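You operate a simulated robot arm through the tools that you are given. There is no shell and no other tool.

Carry out the task below with a simulated robot arm. There is one attempt and no reset: what you move stays moved.

## Task
Load the green-tipped bobbin, then the yellow-tipped one, on the turntable; step it on after each.
Fine: switch the checker on; one step each time.

It is judged by the outcome, as a careful person would: the job done as asked, and still so three seconds after it is handed in. It fails if anything else is knocked over, pushed out of place, dropped, spilled or broken.

## Robot
A 7-joint arm with a two-finger parallel gripper, fixed in place. Base frame: the origin is at the foot of the arm, x ahead of it, y to its left, z up. Units: m, rad, N and s.
With the tool pointing down near the work surface it reaches from about 0.42 to 0.92 m from the base axis. Its first joint turns from -2.496 to 2.496 rad. Payload 3 kg.
Tool frame: the origin (TCP) lies between the finger pads and is the grasp point; the fingertips stand 0.03 m ahead of it; z points along the fingers, y is the line along which they close. Largest opening 0.094 m; finger width 0.028, thickness 0.01; the body of the gripper, 0.05 by 0.096 m, starts 0.055 m behind the TCP.
Orientation is that of the tool frame in the base frame, as a unit quaternion [x, y, z, w]. With the fingers straight down and closing along the base's y, the tool's x points along the base's -x, its y along +y and its z along -z.

## Interface
- The arm moves only by the tool send_rows. Its argument "commands" is a list of rows, each a list of 2 entries, a list of its own where there are three numbers: the shift along the tool's x, y, z in units of 400 mm (1.0 is 400 mm), then the turn, a rotation vector about the tool's x, y, z in units of 180 degrees (1.0 is 180 degrees). In form: [[[dx, dy, dz], [rx, ry, rz]], ...]. A call has 1 to 20 rows; each row is the pose to reach, as a shift and turn from the pose commanded when the call began, along the tool's axes at that moment. "hand" is the opening in per cent of the stroke, from 0 (shut) to 100 (fully open), set as the call begins (left out, the last holds). A call with a number of a shift or a turn outside -1 to 1 is refused whole. A row lasts 0.2 s, in which the tool goes at most 0.05 m and 0.15 rad; a call with a longer step from one row to the next is refused whole, and so is a gripper value outside its range. A pose out of reach is approached as far as the arm can. The call stops where the force on the tool passes 40 N (or 10 N more than at its start, if that is more) or the arm is blocked; 0.2 s more then pass. Each finger travels about 0.072 m/s and halts on what it meets, pressing with about 22 N; the grip force reading is that of the motor and also rises with nothing between the fingers. The clock runs only during rows and for 0.2 s after the last one: add rows that repeat a pose to give the fingers time. The reply holds the time, the measured pose of the TCP, the force on the tool along the base axes, the opening and the grip force, in the units named above and with some noise, with the torque about the TCP (base axes, N m) and any sound that the robot's microphone picked up.
- Cameras (640 x 400 px; columns grow to the right, rows downward): "scene" is fixed at [0.2282, -0.652, 1.6083]; the picture's right is [0.67, -0.74, 0.00], its down [-0.40, -0.37, -0.84] and it looks along [0.62, 0.56, -0.54] (base axes); focal length 330 px, centre (320, 200). "wrist" rides on the gripper at [0.076, 0.014, -0.102] in the tool frame; the picture's right is [-0.18, 0.98, 0.00], its down [-0.75, -0.14, -0.64] and it looks along [-0.63, -0.12, 0.77] (tool axes); focal length 243 px, centre (320, 200). There is no depth. A picture from a camera that has moved, and an enlarged one, comes with that camera's place and axes in the base frame and with its lens. The place of the scene camera against the robot may be out by one fixed shift of up to 0.012 m in any direction.
- get_image(camera): a new picture of that camera. No time passes.
- close_up(camera, box): a new picture of the part [left, top, right, bottom] of that camera's present view, enlarged. No time passes.
- close_job(): hands the job in; it is judged then, once.

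Nothing tells you positions but the pictures and the camera data. Unless the task says otherwise, let go and move clear before handing in.

The tools are called after "Emit:" as name(argument=value, ...) on one line, values as JSON. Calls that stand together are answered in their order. send_rows: Moves the arm, as the interface text tells. Its arguments: {"type":"object","properties":{"commands":{"type":"array","items":{"type":"array"}},"hand":{"type":"number"}},"required":["commands"]} The other tools are called the same way: get_image (camera) takes a picture; close_up (camera, box) takes an enlarged picture of a part of a camera's view; close_job () hands the job in.

At the start:

```text
time_s: 0.0
tool_pos: [0.5113, 0.2013, 1.2631]
tcp_rot: [0.0, 1.0, -0.001, -0.001]
force: [-1.0, -0.1, -0.5]
moment: [-0.02, -0.02, -0.02]
finger_gap: 0.0939
grip_force: 0.1
```

scene: 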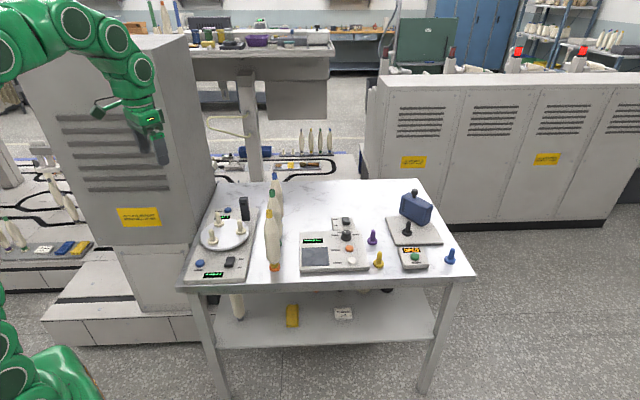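
wrist: 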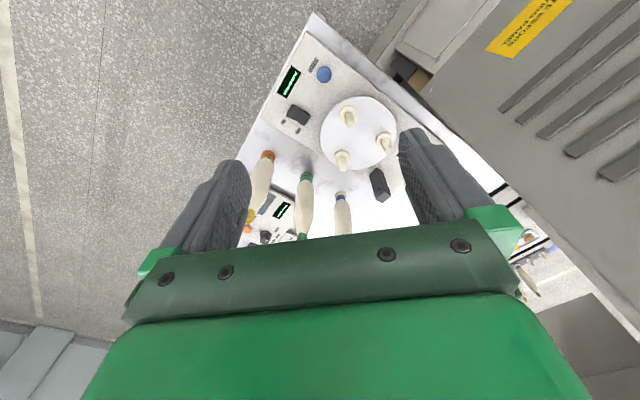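

I see a table with a turntable unit on the left, three bobbins (or more) standing next to it, a checker panel in the middle and other things at right. I'll look closer before moving.

Emit:
close_up(camera="scene", box=[180, 160, 300, 290])

Emit:
close_up(camera="scene", box=[290, 180, 470, 290])

Emit:
close_up(camera="wrist", box=[240, 20, 440, 250])

```text
3.08 times, centred on (240, 225) of scene
camera zoom: at [0.2282, -0.652, 1.6083], right [0.67, -0.74, 0.0], down [-0.4, -0.37, -0.84], along [0.62, 0.56, -0.54], focal length 1016 px, centre (566, 123)
```

zoom: 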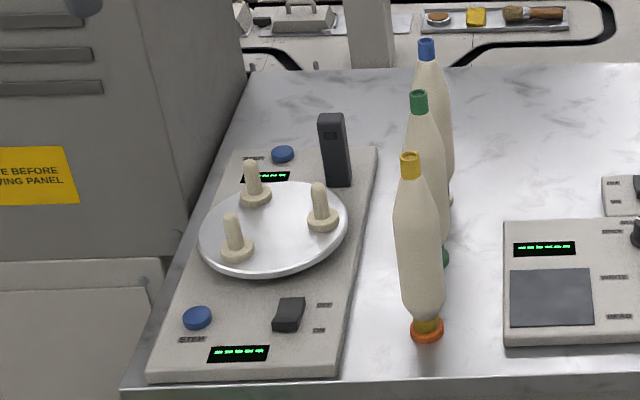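

```text
3.56 times, centred on (380, 235) of scene
camera zoom: at [0.2282, -0.652, 1.6083], right [0.67, -0.74, 0.0], down [-0.4, -0.37, -0.84], along [0.62, 0.56, -0.54], focal length 1174 px, centre (107, 76)
```

zoom: 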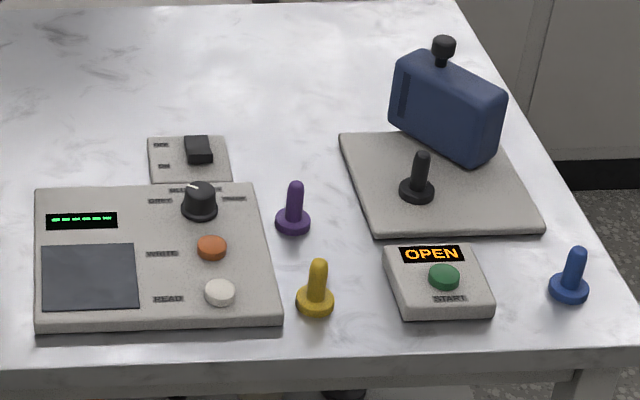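

```text
1.74 times, centred on (340, 135) of wrist
camera zoom: at [0.4358, 0.215, 1.3649], right [0.18, 0.98, 0.0], down [0.75, -0.14, 0.64], along [0.63, -0.12, -0.77], focal length 422 px, centre (285, 313)
```

zoom: 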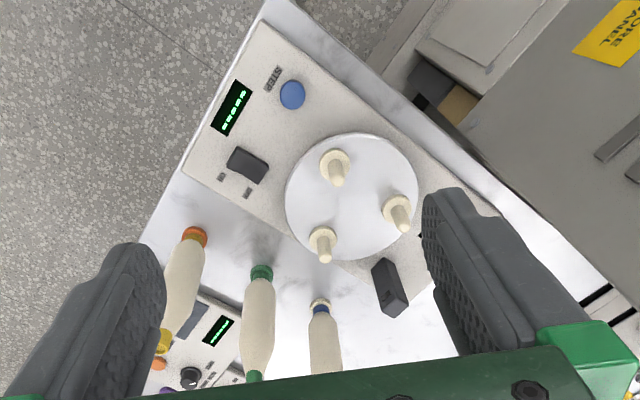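

The turntable unit carries a STEP button, a rocker switch, a second blue button at the far end and a black post. I'll zoom in on the labels before picking a switch.

Emit:
close_up(camera="wrist", box=[265, 50, 345, 135])

Emit:
close_up(camera="scene", box=[180, 240, 260, 290])

Emit:
close_up(camera="scene", box=[210, 190, 260, 225])

Emit:
close_up(camera="scene", box=[295, 210, 365, 275])

```text
4.71 times, centred on (305, 92) of wrist
camera zoom: at [0.4358, 0.215, 1.3649], right [0.18, 0.98, 0.0], down [0.75, -0.14, 0.64], along [0.63, -0.12, -0.77], focal length 1142 px, centre (391, 706)
```

zoom: 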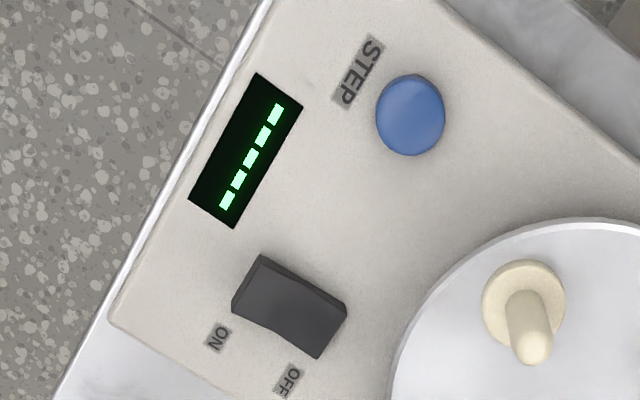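

```text
8.00 times, centred on (220, 265) of scene
camera zoom: at [0.2282, -0.652, 1.6083], right [0.67, -0.74, 0.0], down [-0.4, -0.37, -0.84], along [0.62, 0.56, -0.54], focal length 2640 px, centre (1120, -320)
```

zoom: 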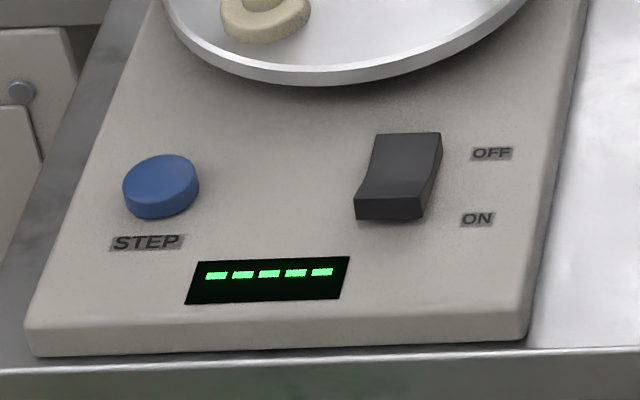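

```text
11.43 times, centred on (235, 208) of scene
camera zoom: at [0.2282, -0.652, 1.6083], right [0.67, -0.74, 0.0], down [-0.4, -0.37, -0.84], along [0.62, 0.56, -0.54], focal length 3772 px, centre (1291, 114)
```

zoom: 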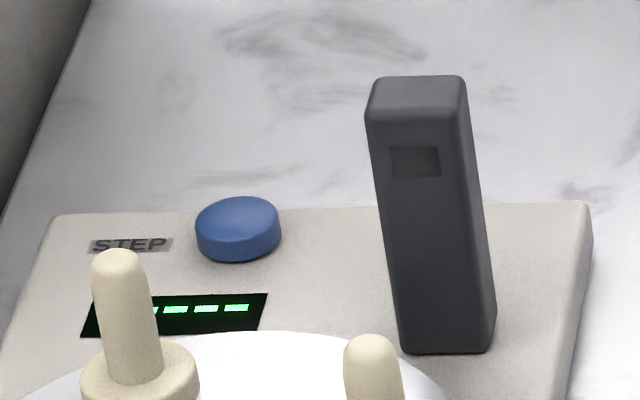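

```text
6.15 times, centred on (330, 242) of scene
camera zoom: at [0.2282, -0.652, 1.6083], right [0.67, -0.74, 0.0], down [-0.4, -0.37, -0.84], along [0.62, 0.56, -0.54], focal length 2031 px, centre (258, -62)
```

zoom: 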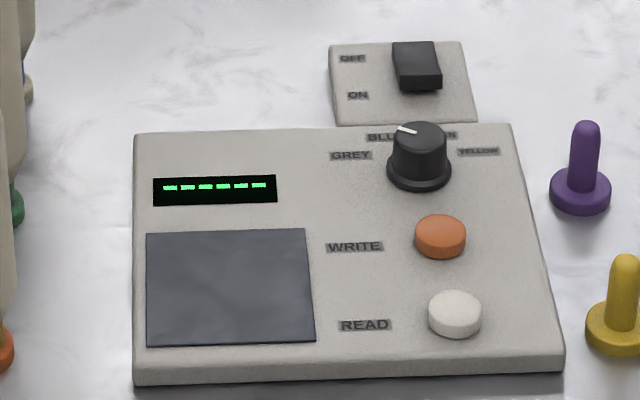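

The switch, the two STEP buttons and the sensor post all belong to the turntable unit, so I take that to be the checker. Next I'll move back and lower for a better triangulating view.

Emit:
send_rows(commands=[[[0.05, 0, 0.09], [0, 0, 0]], [[0.1, 0, 0.18], [0, 0, 0]], [[0.15, 0, 0.27], [0, 0, 0]], [[0.15, 0, 0.3], [0, 0, 0]], [[0.15, 0, 0.3], [0, 0, 0]]])

Emit:
get_image(camera="wrist")

Emit:
close_up(camera="wrist", box=[240, 0, 440, 125])

Emit:
close_up(camera="wrist", box=[240, 120, 440, 245])

```text
time_s: 1.2
tool_pos: [0.4512, 0.2035, 1.1431]
tcp_rot: [0.001, 1.0, 0.0, 0.0]
force: [-0.1, -0.3, -0.1]
moment: [0.03, 0.02, 0.02]
finger_gap: 0.0938
grip_force: 0.0
```

```text
taken
camera wrist: at [0.3758, 0.2157, 1.2437], right [0.18, 0.98, 0.0], down [0.75, -0.14, 0.64], along [0.63, -0.12, -0.77], focal length 243 px, centre (320, 200)
```

wrist: 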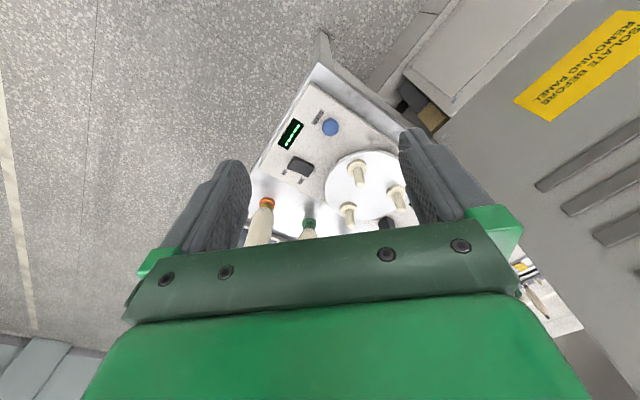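

```text
3.20 times, centred on (340, 62) of wrist
camera zoom: at [0.3758, 0.2157, 1.2437], right [0.18, 0.98, 0.0], down [0.75, -0.14, 0.64], along [0.63, -0.12, -0.77], focal length 776 px, centre (256, 640)
```

zoom: 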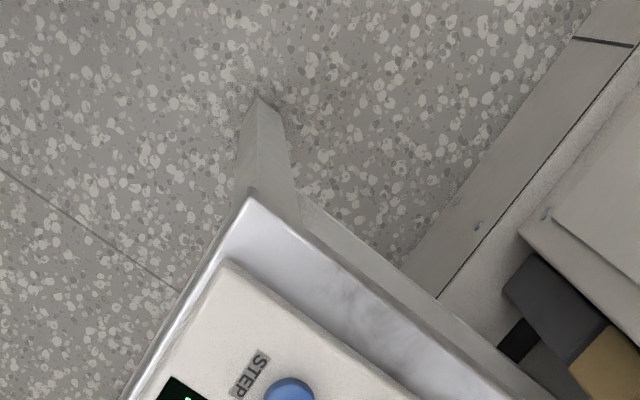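

```text
3.20 times, centred on (340, 182) of wrist
camera zoom: at [0.3758, 0.2157, 1.2437], right [0.18, 0.98, 0.0], down [0.75, -0.14, 0.64], along [0.63, -0.12, -0.77], focal length 776 px, centre (256, 256)
```

zoom: 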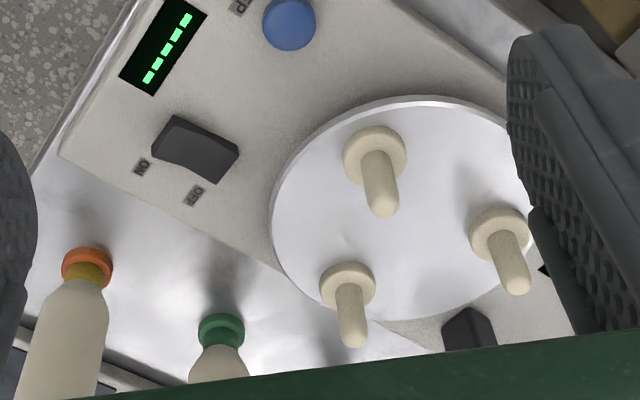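

The step button is near (0.56, 0.20) with its top around z 0.81–0.82. I'll go lower over clear floor space for a more precise view.

Emit:
send_rows(commands=[[[0, 0, 0.11], [0, 0, 0]], [[0.0, 0, 0.22], [0, 0, 0]], [[0.0, 0, 0.33], [0, 0, 0]], [[0, 0, 0.375], [0, 0, 0]], [[0, 0, 0.375], [0, 0, 0]]])

Emit:
get_image(camera="wrist")

Emit:
close_up(camera="wrist", box=[240, 60, 440, 185])

Emit:
close_up(camera="wrist", box=[240, 120, 440, 245])

```text
time_s: 2.4
tool_pos: [0.4535, 0.202, 0.9922]
tcp_rot: [0.0, 1.0, 0.0, 0.0]
force: [-1.2, -0.4, 0.8]
moment: [0.0, 0.02, 0.03]
finger_gap: 0.0943
grip_force: 0.0
```

```text
taken
camera wrist: at [0.3776, 0.2159, 1.0938], right [0.18, 0.98, 0.0], down [0.75, -0.14, 0.64], along [0.63, -0.12, -0.77], focal length 243 px, centre (320, 200)
```

wrist: 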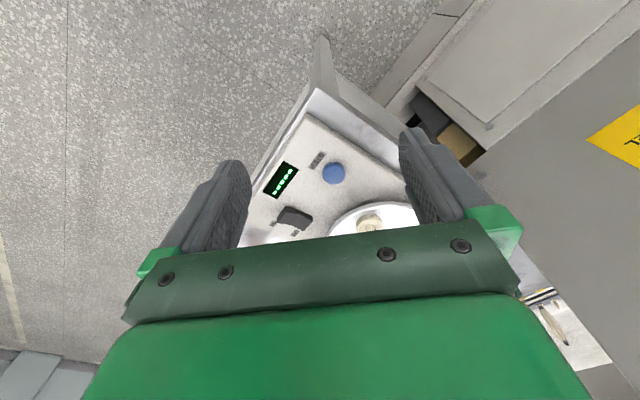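

```text
3.20 times, centred on (340, 122) of wrist
camera zoom: at [0.3776, 0.2159, 1.0938], right [0.18, 0.98, 0.0], down [0.75, -0.14, 0.64], along [0.63, -0.12, -0.77], focal length 776 px, centre (256, 448)
```

zoom: 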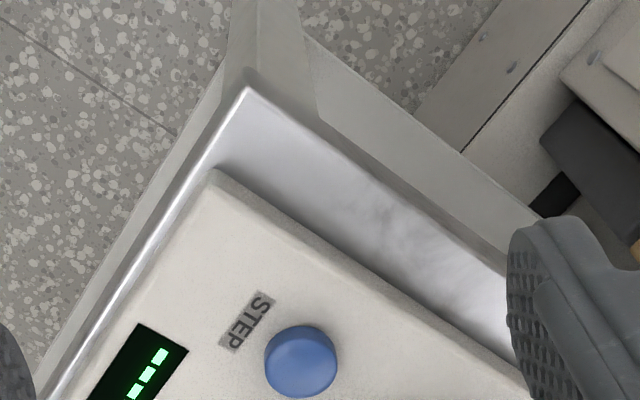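

```text
3.20 times, centred on (340, 182) of wrist
camera zoom: at [0.3776, 0.2159, 1.0938], right [0.18, 0.98, 0.0], down [0.75, -0.14, 0.64], along [0.63, -0.12, -0.77], focal length 776 px, centre (256, 256)
```

zoom: 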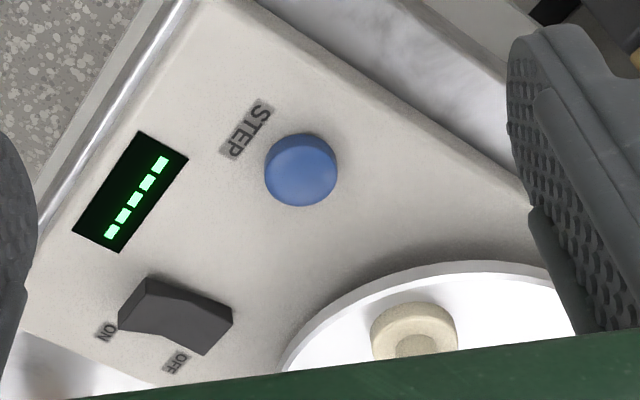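

The unit's axes lie at about 45° to the base. Switch: ON end about (0.61, 0.115); pins about (0.65, 0.24), (0.73, 0.32) and (0.76, 0.21). I'll move above the switch for a closer fix before pressing it.

Emit:
send_rows(commands=[[[-0.098, -0.06, 0], [0, 0, 0]], [[-0.196, -0.12, 0], [0, 0, 0]], [[-0.295, -0.18, 0], [0, 0, 0]], [[-0.295, -0.18, 0], [0, 0, 0]], [[-0.295, -0.18, 0], [0, 0, 0]]])

Emit:
get_image(camera="wrist")

Emit:
close_up(camera="wrist", box=[240, 40, 440, 165])

Emit:
close_up(camera="wrist", box=[240, 120, 440, 245])

Emit:
get_image(camera="scene")

```text
time_s: 3.6
tool_pos: [0.5721, 0.1288, 0.9925]
tcp_rot: [-0.001, 1.0, 0.0, 0.0]
force: [-0.5, 0.1, -0.6]
moment: [0.02, -0.04, -0.02]
finger_gap: 0.0938
grip_force: 0.0
```

```text
taken
camera wrist: at [0.4961, 0.1424, 1.0941], right [0.18, 0.98, 0.0], down [0.75, -0.14, 0.64], along [0.63, -0.12, -0.77], focal length 243 px, centre (320, 200)
```

wrist: 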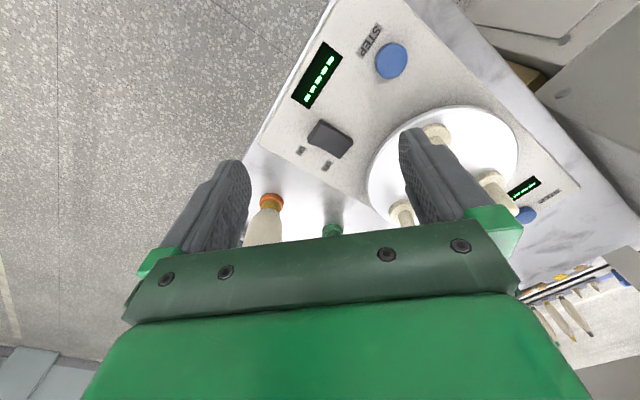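

```text
3.20 times, centred on (340, 102) of wrist
camera zoom: at [0.4961, 0.1424, 1.0941], right [0.18, 0.98, 0.0], down [0.75, -0.14, 0.64], along [0.63, -0.12, -0.77], focal length 776 px, centre (256, 512)
```

zoom: 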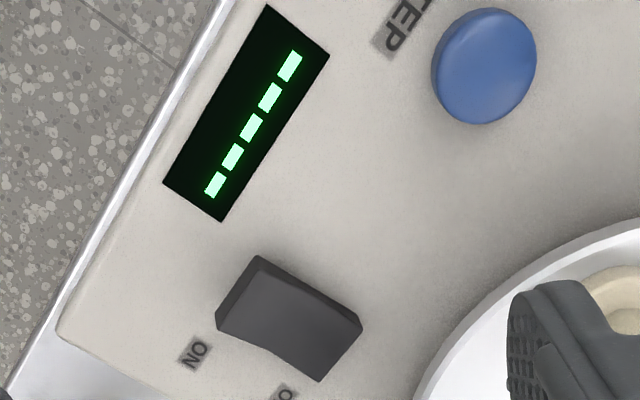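

```text
3.20 times, centred on (340, 182) of wrist
camera zoom: at [0.4961, 0.1424, 1.0941], right [0.18, 0.98, 0.0], down [0.75, -0.14, 0.64], along [0.63, -0.12, -0.77], focal length 776 px, centre (256, 256)
```

zoom: 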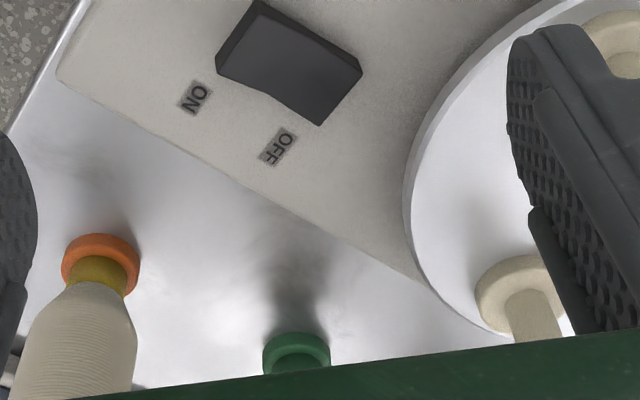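

```text
taken
```

scene: 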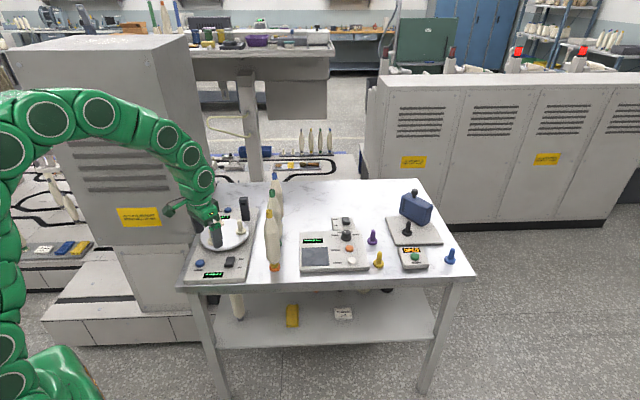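

The switch's ON end stands raised at about (0.603, 0.118, 0.84), so it is off. I'll shut the fingers, go over it and lower to just above.

Emit:
send_rows(commands=[[[-0.05, -0.012, 0], [0, 0, 0]], [[-0.095, -0.023, 0], [0, 0, 0]], [[-0.095, -0.023, 0.08], [0, 0, 0]], [[-0.095, -0.023, 0.16], [0, 0, 0]], [[-0.095, -0.023, 0.24], [0, 0, 0]], [[-0.095, -0.023, 0.27], [0, 0, 0]], [[-0.095, -0.023, 0.27], [0, 0, 0]]], hand=0)

Emit:
get_image(camera="wrist")

Emit:
close_up(camera="scene", box=[180, 190, 280, 290])

```text
time_s: 5.2
tool_pos: [0.6083, 0.1219, 0.8842]
tcp_rot: [0.0, 1.0, 0.0, 0.0]
force: [-0.1, 0.1, -0.2]
moment: [-0.02, 0.0, -0.01]
finger_gap: 0.0
grip_force: 22.0
```

```text
taken
camera wrist: at [0.5321, 0.1354, 0.9865], right [0.18, 0.98, 0.0], down [0.75, -0.14, 0.64], along [0.63, -0.12, -0.77], focal length 243 px, centre (320, 200)
```

wrist: 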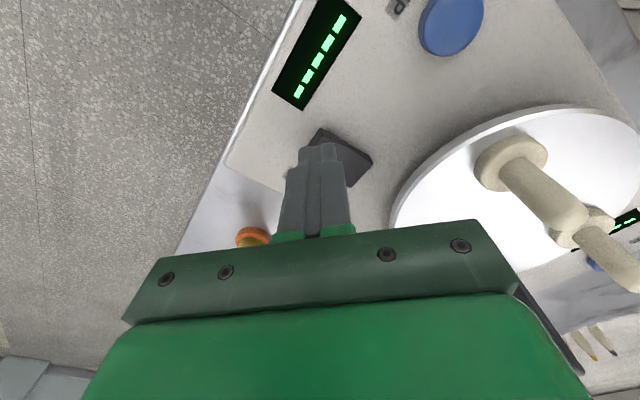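

```text
4.00 times, centred on (230, 240) of scene
camera zoom: at [0.2282, -0.652, 1.6083], right [0.67, -0.74, 0.0], down [-0.4, -0.37, -0.84], along [0.62, 0.56, -0.54], focal length 1320 px, centre (680, 40)
```

zoom: 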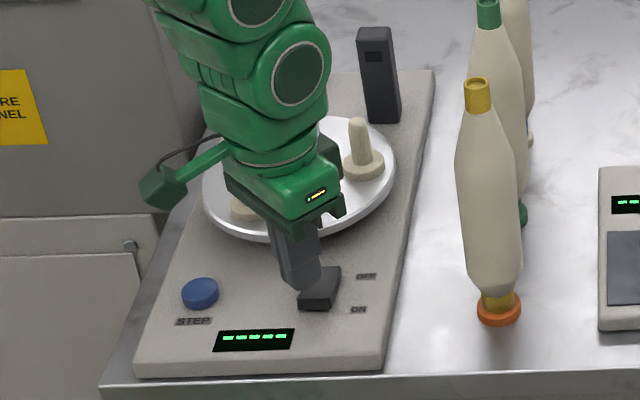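

The fingertips hang over the ON half of the rocker, about 10 mm above it. I'll press slowly.

Emit:
send_rows(commands=[[[0, 0, 0.015], [0, 0, 0]], [[0, 0, 0.025], [0, 0, 0]], [[0, 0, 0.035], [0, 0, 0]], [[0, 0, 0.045], [0, 0, 0]], [[0, 0, 0.055], [0, 0, 0]], [[0, 0, 0.065], [0, 0, 0]], [[0, 0, 0.075], [0, 0, 0]]])

Emit:
close_up(camera="scene", box=[180, 190, 280, 290])

```text
time_s: 6.5
tool_pos: [0.6068, 0.1195, 0.8641]
tcp_rot: [0.0, 1.0, 0.0, -0.001]
force: [-5.4, -1.2, 15.7]
moment: [0.13, -0.07, 0.03]
finger_gap: 0.0
grip_force: 22.1
stopped in row 6: the force on the tool passed its limit at 56 N (the readings are from after the stop); the commanded pose is now the measured one
```

```text
4.00 times, centred on (230, 240) of scene
camera zoom: at [0.2282, -0.652, 1.6083], right [0.67, -0.74, 0.0], down [-0.4, -0.37, -0.84], along [0.62, 0.56, -0.54], focal length 1320 px, centre (680, 40)
```

zoom: 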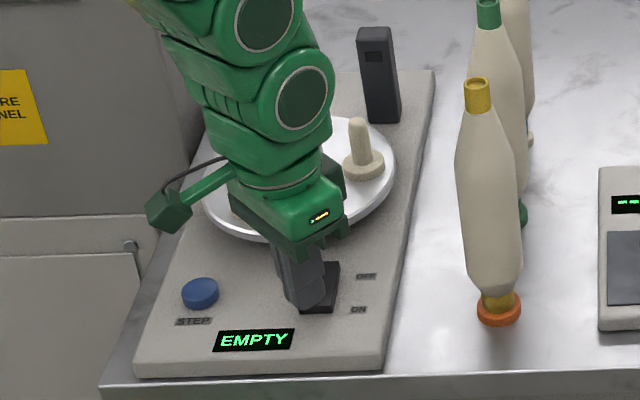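

The display now reads EMPTY, so the checker is on. I'll lift clear and open the hand.

Emit:
send_rows(commands=[[[0, 0, -0.06], [0, 0, 0]], [[0, 0, -0.16], [0, 0, 0]], [[0, 0, -0.26], [0, 0, 0]], [[0.05, 0, -0.36], [0, 0, 0]], [[0.12, 0.03, -0.4], [0, 0, 0]], [[0.12, 0.03, -0.4], [0, 0, 0]]], hand=100)

Emit:
get_image(camera="wrist")

Emit:
close_up(camera="wrist", box=[240, 80, 440, 240])

Emit:
close_up(camera="scene", box=[180, 160, 300, 290])

```text
time_s: 7.9
tool_pos: [0.5596, 0.1326, 1.0245]
tcp_rot: [0.0, 1.0, 0.0, 0.001]
force: [0.4, -0.1, 0.2]
moment: [-0.02, 0.02, 0.02]
finger_gap: 0.094
grip_force: 0.0
```

```text
taken
camera wrist: at [0.484, 0.146, 1.1262], right [0.18, 0.98, 0.0], down [0.75, -0.14, 0.64], along [0.63, -0.12, -0.77], focal length 243 px, centre (320, 200)
```

wrist: 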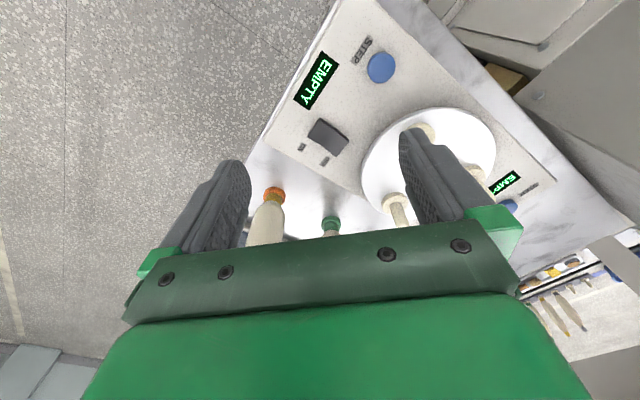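

```text
2.50 times, centred on (340, 160) of wrist
camera zoom: at [0.484, 0.146, 1.1262], right [0.18, 0.98, 0.0], down [0.75, -0.14, 0.64], along [0.63, -0.12, -0.77], focal length 606 px, centre (270, 300)
```

zoom: 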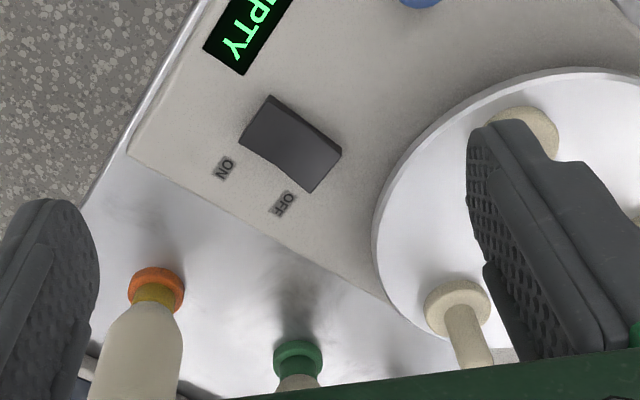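

```text
3.08 times, centred on (240, 225) of scene
camera zoom: at [0.2282, -0.652, 1.6083], right [0.67, -0.74, 0.0], down [-0.4, -0.37, -0.84], along [0.62, 0.56, -0.54], focal length 1016 px, centre (566, 123)
```

zoom: 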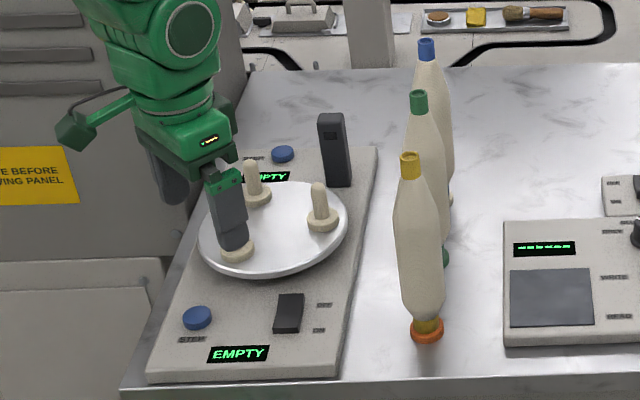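

The checker is on and the switch stays at ON. The bobbins are about 0.235 m tall, too tall for a straight-down grip under the palm, so I'll tilt the tool 45° and come at them from the side, starting with a look.

Emit:
send_rows(commands=[[[-0.036, 0.014, 0], [0.0078, -0.0351, 0.0188]], [[-0.071, 0.029, 0], [0.0156, -0.0703, 0.0376]], [[-0.107, 0.043, 0], [0.0234, -0.1054, 0.0564]], [[-0.143, 0.057, 0], [0.0311, -0.1405, 0.0752]], [[-0.179, 0.071, 0], [0.0389, -0.1756, 0.094]], [[-0.214, 0.086, 0], [0.0467, -0.2108, 0.1128]], [[-0.25, 0.1, 0], [0.0545, -0.2459, 0.1316]], [[-0.25, 0.1, 0], [0.0545, -0.2459, 0.1316]], [[-0.25, 0.1, 0], [0.0545, -0.2459, 0.1316]]])

Emit:
get_image(camera="wrist")

Emit:
get_image(camera="scene")

```text
time_s: 9.9
tool_pos: [0.6592, 0.1727, 1.0241]
tcp_rot: [0.2, 0.902, -0.082, 0.374]
force: [0.4, -0.3, -0.1]
moment: [0.03, 0.0, 0.04]
finger_gap: 0.0937
grip_force: 0.1
```

```text
taken
camera wrist: at [0.5514, 0.238, 1.0423], right [0.53, 0.84, 0.13], down [0.01, -0.16, 0.99], along [0.85, -0.52, -0.1], focal length 243 px, centre (320, 200)
```

wrist: 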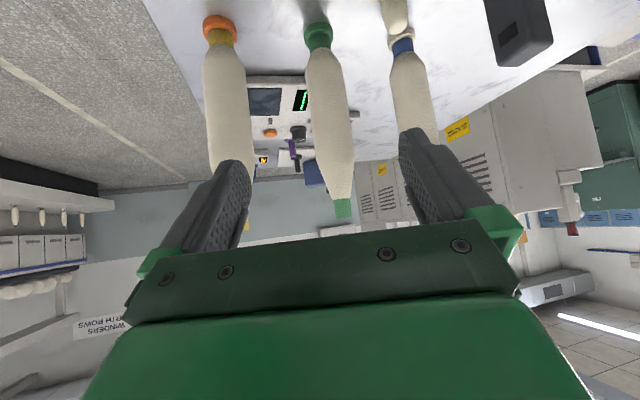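

```text
taken
```

scene: 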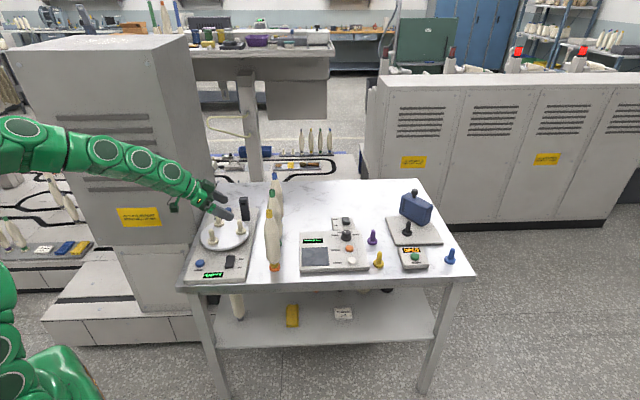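

The tilted view shows all three bobbins clearly (picture upside-down). I'll zoom in on the green one to fix its place and shape.

Emit:
close_up(camera="wrist", box=[180, 0, 360, 115])

Emit:
close_up(camera="wrist", box=[240, 110, 420, 225])

```text
3.48 times, centred on (270, 58) of wrist
camera zoom: at [0.5514, 0.238, 1.0423], right [0.53, 0.84, 0.13], down [0.01, -0.16, 0.99], along [0.85, -0.52, -0.1], focal length 844 px, centre (494, 696)
```

zoom: 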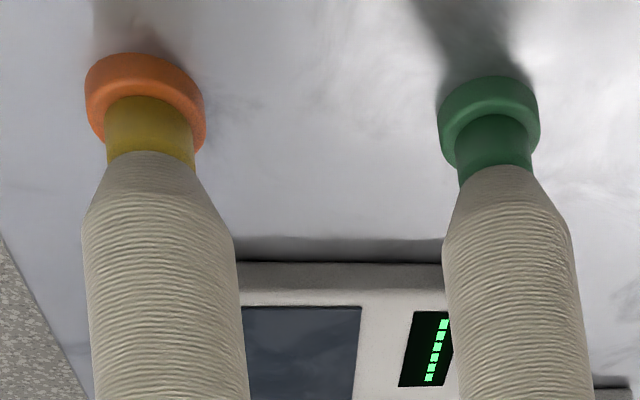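

```text
3.48 times, centred on (330, 168) of wrist
camera zoom: at [0.5514, 0.238, 1.0423], right [0.53, 0.84, 0.13], down [0.01, -0.16, 0.99], along [0.85, -0.52, -0.1], focal length 844 px, centre (285, 313)
```

zoom: 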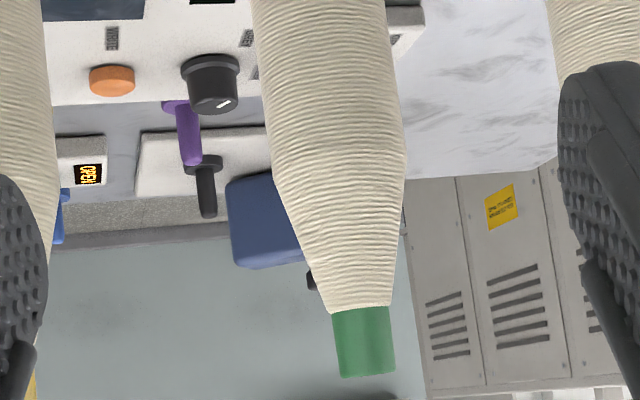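

Green bobbin axis is at about (0.816, 0.105); the body is about 48 mm across from z 0.845 to 0.96, and the tip reaches 1.04. I'll line up 0.15 m back along the tool axis and check.

Emit:
send_rows(commands=[[[-0.06, 0.008, 0.06], [0, 0, 0]], [[-0.109, 0.0147, 0.12], [0, 0, 0]], [[-0.109, 0.0147, 0.2], [0, 0, 0]], [[-0.109, 0.0147, 0.25], [0, 0, 0]], [[-0.109, 0.0147, 0.25], [0, 0, 0]]])

Emit:
get_image(camera="wrist")

Emit:
close_up(camera="scene", box=[180, 160, 300, 290])

```text
time_s: 11.1
tool_pos: [0.7546, 0.1347, 0.9825]
tcp_rot: [0.2, 0.903, -0.083, 0.372]
force: [0.7, -0.1, 0.0]
moment: [-0.03, 0.04, 0.02]
finger_gap: 0.0939
grip_force: 0.0
```

```text
taken
camera wrist: at [0.6469, 0.2009, 1.002], right [0.53, 0.84, 0.13], down [0.01, -0.16, 0.99], along [0.85, -0.52, -0.1], focal length 243 px, centre (320, 200)
```

wrist: 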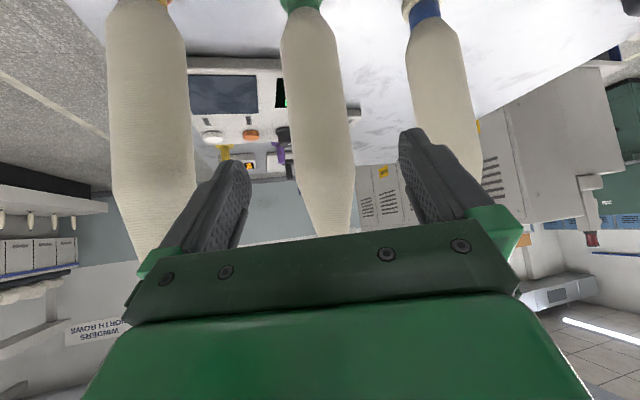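

```text
3.08 times, centred on (240, 225) of scene
camera zoom: at [0.2282, -0.652, 1.6083], right [0.67, -0.74, 0.0], down [-0.4, -0.37, -0.84], along [0.62, 0.56, -0.54], focal length 1016 px, centre (566, 123)
```

zoom: 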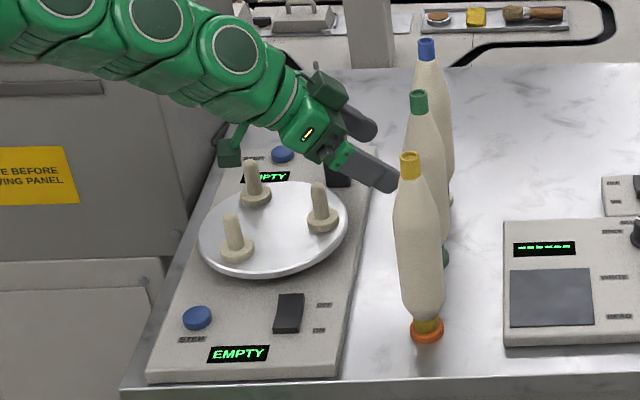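

The bobbin sits centred between the open fingers. I'll advance the last 98 mm along the tool axis, then close.

Emit:
send_rows(commands=[[[0, 0, 0.08], [0, 0, 0]], [[0, 0, 0.16], [0, 0, 0]], [[0, 0, 0.22], [0, 0, 0]], [[0, 0, 0.2445], [0, 0, 0]], [[0, 0, 0.2445], [0, 0, 0]]])

Emit:
get_image(camera="wrist")

Emit:
close_up(camera="scene", box=[180, 160, 300, 290])

```text
time_s: 12.3
tool_pos: [0.817, 0.1056, 0.9154]
tcp_rot: [0.199, 0.902, -0.081, 0.374]
force: [-9.4, 3.4, 13.9]
moment: [-0.25, -0.52, 0.0]
finger_gap: 0.0938
grip_force: 0.0
```

```text
taken
camera wrist: at [0.7086, 0.1709, 0.9321], right [0.53, 0.84, 0.13], down [0.01, -0.16, 0.99], along [0.85, -0.52, -0.1], focal length 243 px, centre (320, 200)
```

wrist: 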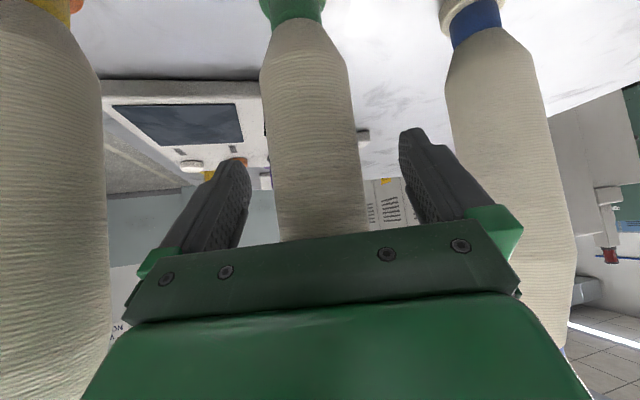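

```text
3.08 times, centred on (240, 225) of scene
camera zoom: at [0.2282, -0.652, 1.6083], right [0.67, -0.74, 0.0], down [-0.4, -0.37, -0.84], along [0.62, 0.56, -0.54], focal length 1016 px, centre (566, 123)
```

zoom: 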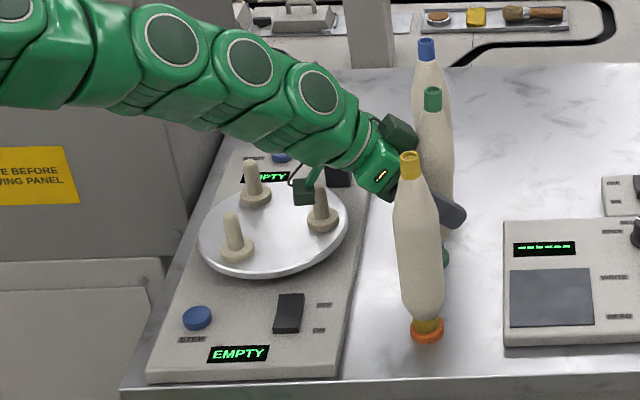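

There is unexpected contact: a force of about 17 N along the tool axis, and the bobbin's top has shifted, so the gripper housing is touching its cone. I'll back off slowly and look.

Emit:
send_rows(commands=[[[0, 0, -0.008], [0, 0, 0]], [[0, 0, -0.016], [0, 0, 0]], [[0, 0, -0.024], [0, 0, 0]], [[0, 0, -0.032], [0, 0, 0]], [[0, 0, -0.04], [0, 0, 0]], [[0, 0, -0.05], [0, 0, 0]], [[0, 0, -0.05], [0, 0, 0]]])

Emit:
get_image(camera="wrist")

Emit:
close_up(camera="scene", box=[235, 160, 305, 290])

```text
time_s: 13.9
tool_pos: [0.8028, 0.1112, 0.9283]
tcp_rot: [0.2, 0.902, -0.082, 0.373]
force: [1.1, 0.7, -0.8]
moment: [0.02, 0.02, 0.03]
finger_gap: 0.094
grip_force: 0.1
```

```text
taken
camera wrist: at [0.695, 0.1768, 0.9469], right [0.53, 0.84, 0.13], down [0.01, -0.16, 0.99], along [0.85, -0.52, -0.1], focal length 243 px, centre (320, 200)
```

wrist: 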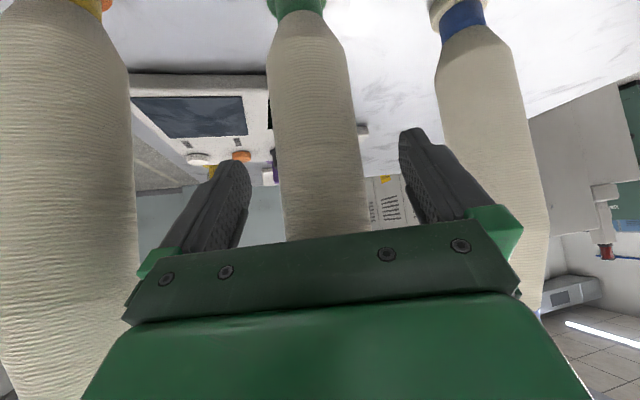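

```text
3.08 times, centred on (270, 225) of scene
camera zoom: at [0.2282, -0.652, 1.6083], right [0.67, -0.74, 0.0], down [-0.4, -0.37, -0.84], along [0.62, 0.56, -0.54], focal length 1016 px, centre (474, 123)
```

zoom: 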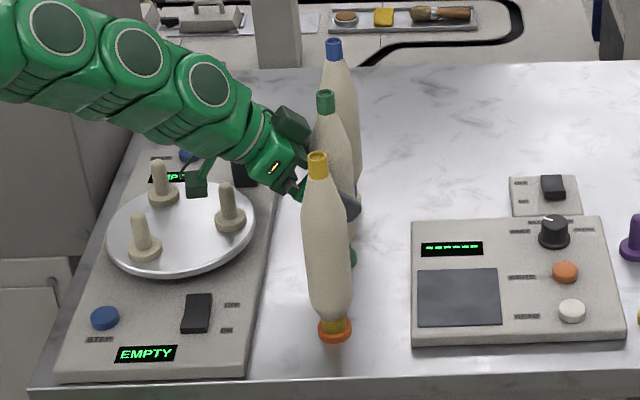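

The bobbin settled back upright where it was, and the force is zero. I'll retreat, tilt a further 20° (to 65°) so the housing stays clear of the cone, and look again.

Emit:
send_rows(commands=[[[0, 0, -0.1], [0, 0, 0]], [[0, 0, -0.2], [0, 0, 0]], [[0, 0, -0.25], [0, 0, 0]], [[0, 0, -0.25], [0, -0.037, 0]], [[0, 0, -0.25], [0, -0.074, 0]], [[0, 0, -0.25], [0, -0.1111, 0]], [[0, 0, -0.25], [0, -0.1111, 0]]])

Emit:
get_image(camera="wrist")

Emit:
close_up(camera="scene", box=[180, 160, 300, 290])

```text
time_s: 15.5
tool_pos: [0.7387, 0.1418, 1.0004]
tcp_rot: [0.183, 0.823, -0.117, 0.525]
force: [-0.4, -0.8, -0.1]
moment: [-0.02, 0.04, 0.0]
finger_gap: 0.0936
grip_force: 0.1
```

```text
taken
camera wrist: at [0.6319, 0.2065, 0.9735], right [0.49, 0.86, 0.17], down [-0.3, -0.02, 0.95], along [0.82, -0.51, 0.25], focal length 243 px, centre (320, 200)
```

wrist: 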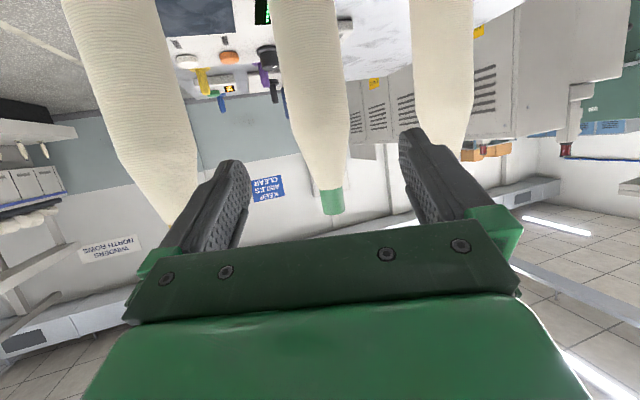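

```text
3.08 times, centred on (240, 225) of scene
camera zoom: at [0.2282, -0.652, 1.6083], right [0.67, -0.74, 0.0], down [-0.4, -0.37, -0.84], along [0.62, 0.56, -0.54], focal length 1016 px, centre (566, 123)
```

zoom: 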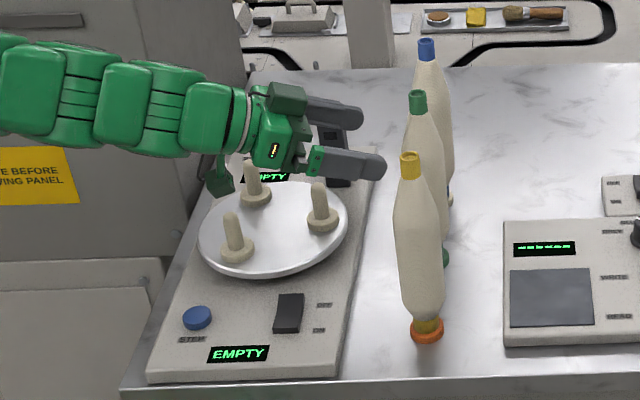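

The tool is now nearly level and well clear. I'll drop onto the approach line and slide in around the green bobbin at z≈0.925.

Emit:
send_rows(commands=[[[0.05, 0, 0.02], [0, 0, 0]], [[0.079, 0, 0.07], [0, 0, 0]], [[0.079, 0, 0.14], [0, 0, 0]], [[0.079, 0, 0.2], [0, 0, 0]], [[0.079, 0, 0.24], [0, 0, 0]], [[0.079, -0.001, 0.271], [0, 0, 0]], [[0.079, -0.001, 0.271], [0, 0, 0]]])

Emit:
get_image(camera="wrist")

Emit:
close_up(camera="scene", box=[180, 160, 300, 290])

```text
time_s: 17.1
tool_pos: [0.8152, 0.1059, 0.924]
tcp_rot: [0.183, 0.824, -0.117, 0.524]
force: [-0.5, 1.1, -0.3]
moment: [0.01, -0.01, -0.01]
finger_gap: 0.0937
grip_force: 0.1
```

```text
taken
camera wrist: at [0.7083, 0.171, 0.8983], right [0.49, 0.86, 0.17], down [-0.3, -0.02, 0.95], along [0.82, -0.51, 0.25], focal length 243 px, centre (320, 200)
```

wrist: 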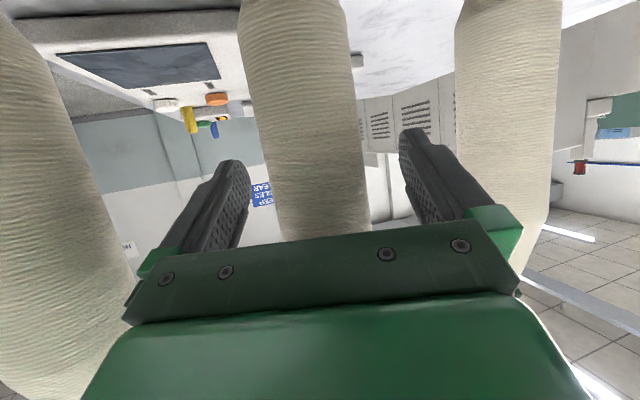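

```text
3.08 times, centred on (240, 225) of scene
camera zoom: at [0.2282, -0.652, 1.6083], right [0.67, -0.74, 0.0], down [-0.4, -0.37, -0.84], along [0.62, 0.56, -0.54], focal length 1016 px, centre (566, 123)
```

zoom: 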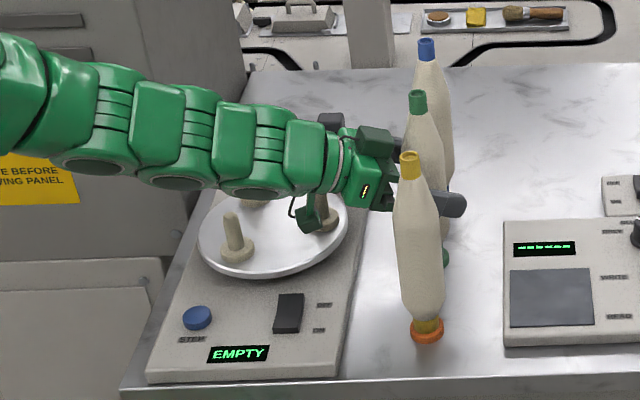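

No contact force, and the bobbin stands between the fingers. I'll close on it.

Emit:
send_rows(commands=[[[0, -0.004, 0], [0, 0, 0]], [[0, -0.004, 0], [0, 0, 0]], [[0, -0.004, 0], [0, 0, 0]], [[0, -0.004, 0], [0, 0, 0]]], hand=0)

Emit:
get_image(camera="wrist")

```text
time_s: 18.1
tool_pos: [0.8149, 0.105, 0.9261]
tcp_rot: [0.182, 0.823, -0.117, 0.525]
force: [3.0, 0.9, 0.5]
moment: [0.04, -0.18, 0.02]
finger_gap: 0.0521
grip_force: 22.0
```

```text
taken
camera wrist: at [0.7076, 0.1694, 0.8988], right [0.49, 0.86, 0.17], down [-0.3, -0.02, 0.95], along [0.82, -0.51, 0.25], focal length 243 px, centre (320, 200)
```

wrist: 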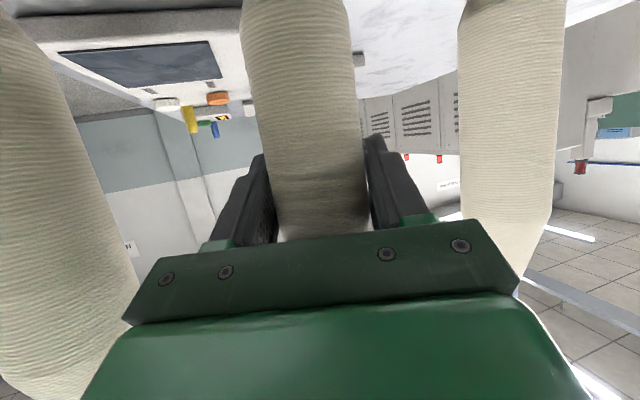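

Gripped at a 52 mm gap. I'll lift straight up 0.12 m and check the hold.

Emit:
send_rows(commands=[[[-0.03, 0, -0.014], [0, 0, 0]], [[-0.09, 0, -0.042], [0, 0, 0]], [[-0.18, 0, -0.084], [0, 0, 0]], [[-0.25, 0, -0.1166], [0, 0, 0]], [[-0.272, 0, -0.1268], [0, 0, 0]], [[-0.272, 0, -0.1268], [0, 0, 0]]])

Emit:
get_image(camera="wrist")

Emit:
get_image(camera="scene")

Emit:
close_up(camera="scene", box=[180, 140, 300, 290])

```text
time_s: 19.5
tool_pos: [0.8157, 0.1041, 1.044]
tcp_rot: [0.183, 0.824, -0.117, 0.524]
force: [0.4, 0.0, -0.8]
moment: [0.0, -0.01, -0.02]
finger_gap: 0.0523
grip_force: 21.6
```

```text
taken
camera wrist: at [0.7093, 0.1697, 1.0179], right [0.49, 0.86, 0.17], down [-0.3, -0.02, 0.95], along [0.82, -0.51, 0.25], focal length 243 px, centre (320, 200)
```

wrist: 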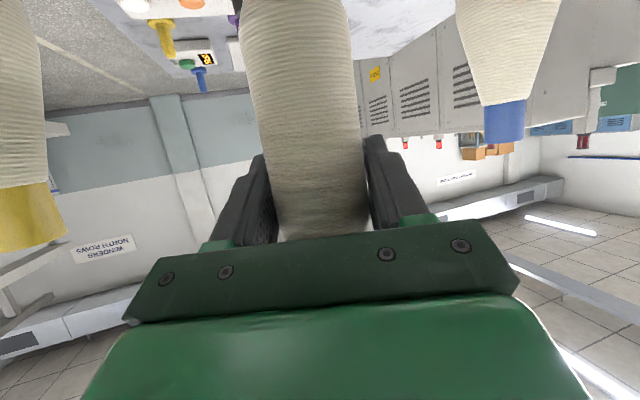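

```text
taken
```

scene: 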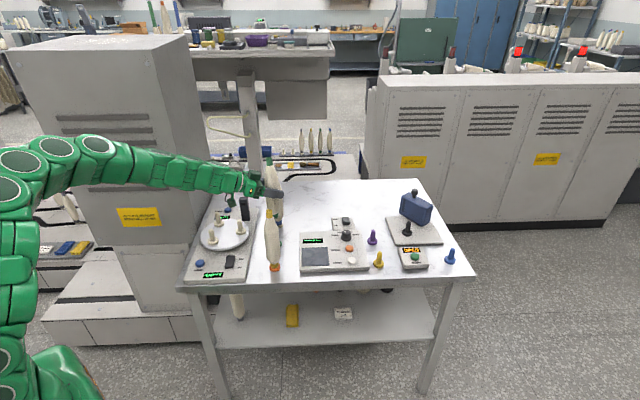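

```text
2.67 times, centred on (240, 215) of scene
camera zoom: at [0.2282, -0.652, 1.6083], right [0.67, -0.74, 0.0], down [-0.4, -0.37, -0.84], along [0.62, 0.56, -0.54], focal length 880 px, centre (533, 160)
```

zoom: 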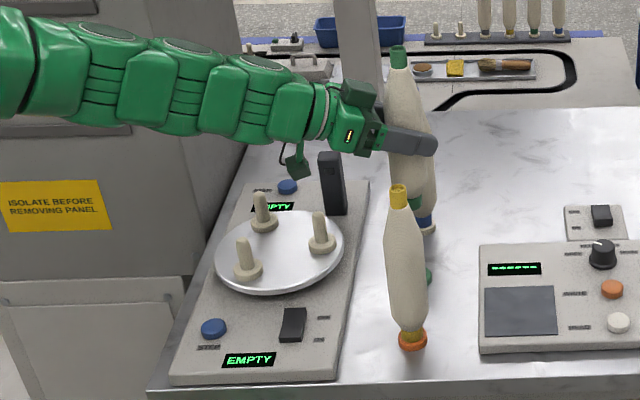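

The bobbin is lifted, but there's still something green on the table where it stood. I'll look closer at that.

Emit:
close_up(camera="scene", box=[240, 180, 300, 280])

Emit:
close_up(camera="scene", box=[250, 150, 300, 220])

Emit:
close_up(camera="scene", box=[250, 225, 290, 255])

```text
4.00 times, centred on (270, 230) of scene
camera zoom: at [0.2282, -0.652, 1.6083], right [0.67, -0.74, 0.0], down [-0.4, -0.37, -0.84], along [0.62, 0.56, -0.54], focal length 1320 px, centre (520, 80)
```

zoom: 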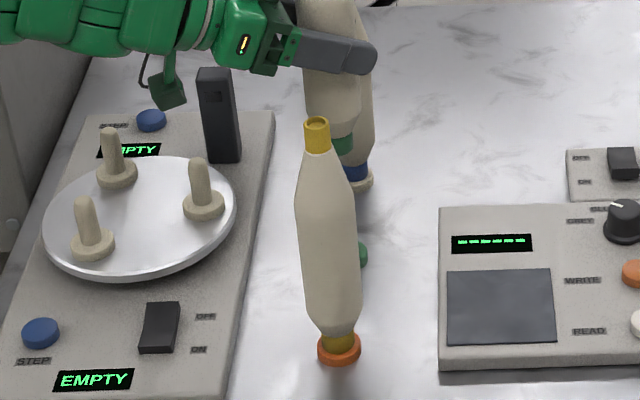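

```text
5.71 times, centred on (275, 185) of scene
camera zoom: at [0.2282, -0.652, 1.6083], right [0.67, -0.74, 0.0], down [-0.4, -0.37, -0.84], along [0.62, 0.56, -0.54], focal length 1886 px, centre (577, 286)
```

zoom: 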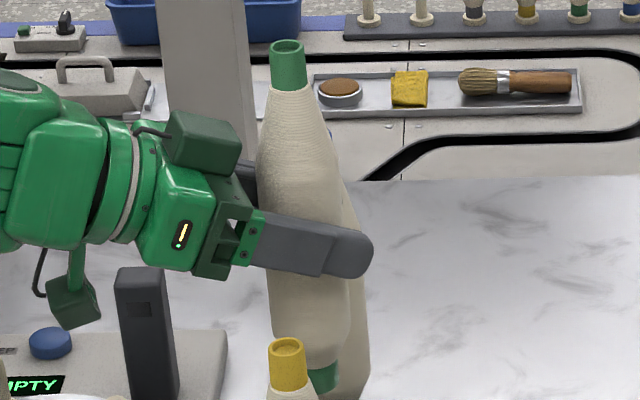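

```text
13.33 times, centred on (270, 240) of scene
camera zoom: at [0.2282, -0.652, 1.6083], right [0.67, -0.74, 0.0], down [-0.4, -0.37, -0.84], along [0.62, 0.56, -0.54], focal length 4401 px, centre (987, -333)
```

zoom: 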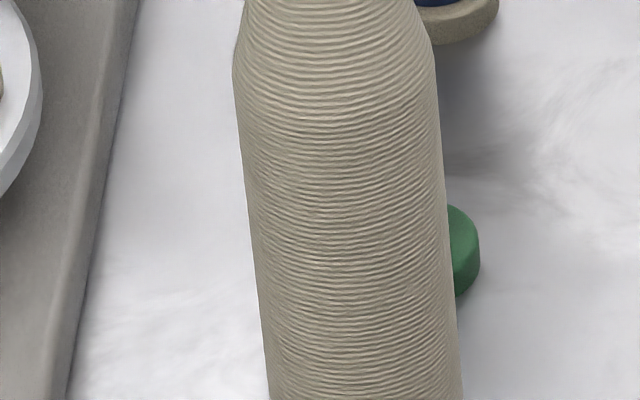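

The bobbins stand on coloured pegs, so that is only the peg's foot; the bobbin came off cleanly. I'll measure how it sits in the grip before placing it.

Emit:
close_up(camera="wrist", box=[230, 120, 390, 220])

Emit:
close_up(camera="scene", box=[200, 190, 260, 260])

```text
4.00 times, centred on (310, 170) of wrist
camera zoom: at [0.7093, 0.1697, 1.0179], right [0.49, 0.86, 0.17], down [-0.3, -0.02, 0.95], along [0.82, -0.51, 0.25], focal length 970 px, centre (360, 320)
```

zoom: 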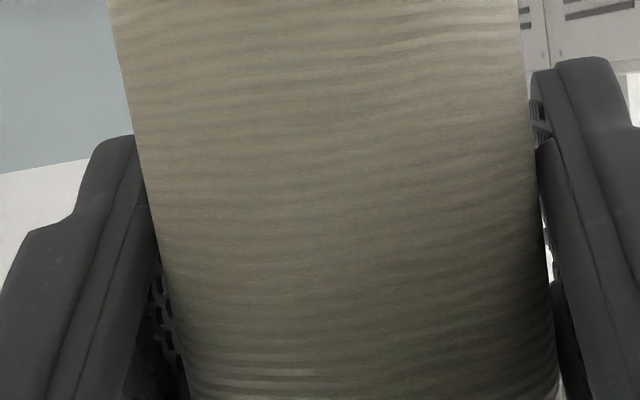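

```text
5.71 times, centred on (230, 225) of scene
camera zoom: at [0.2282, -0.652, 1.6083], right [0.67, -0.74, 0.0], down [-0.4, -0.37, -0.84], along [0.62, 0.56, -0.54], focal length 1886 px, centre (834, 57)
```

zoom: 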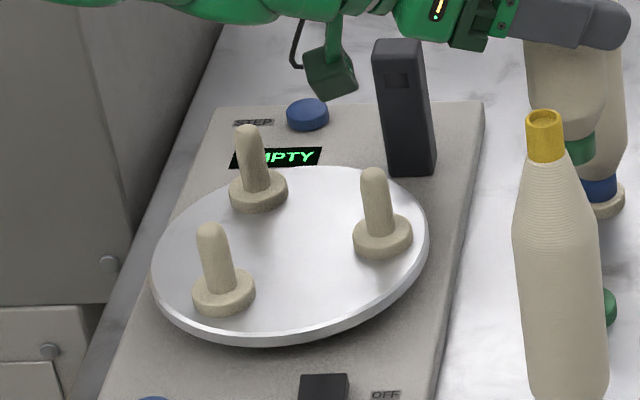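

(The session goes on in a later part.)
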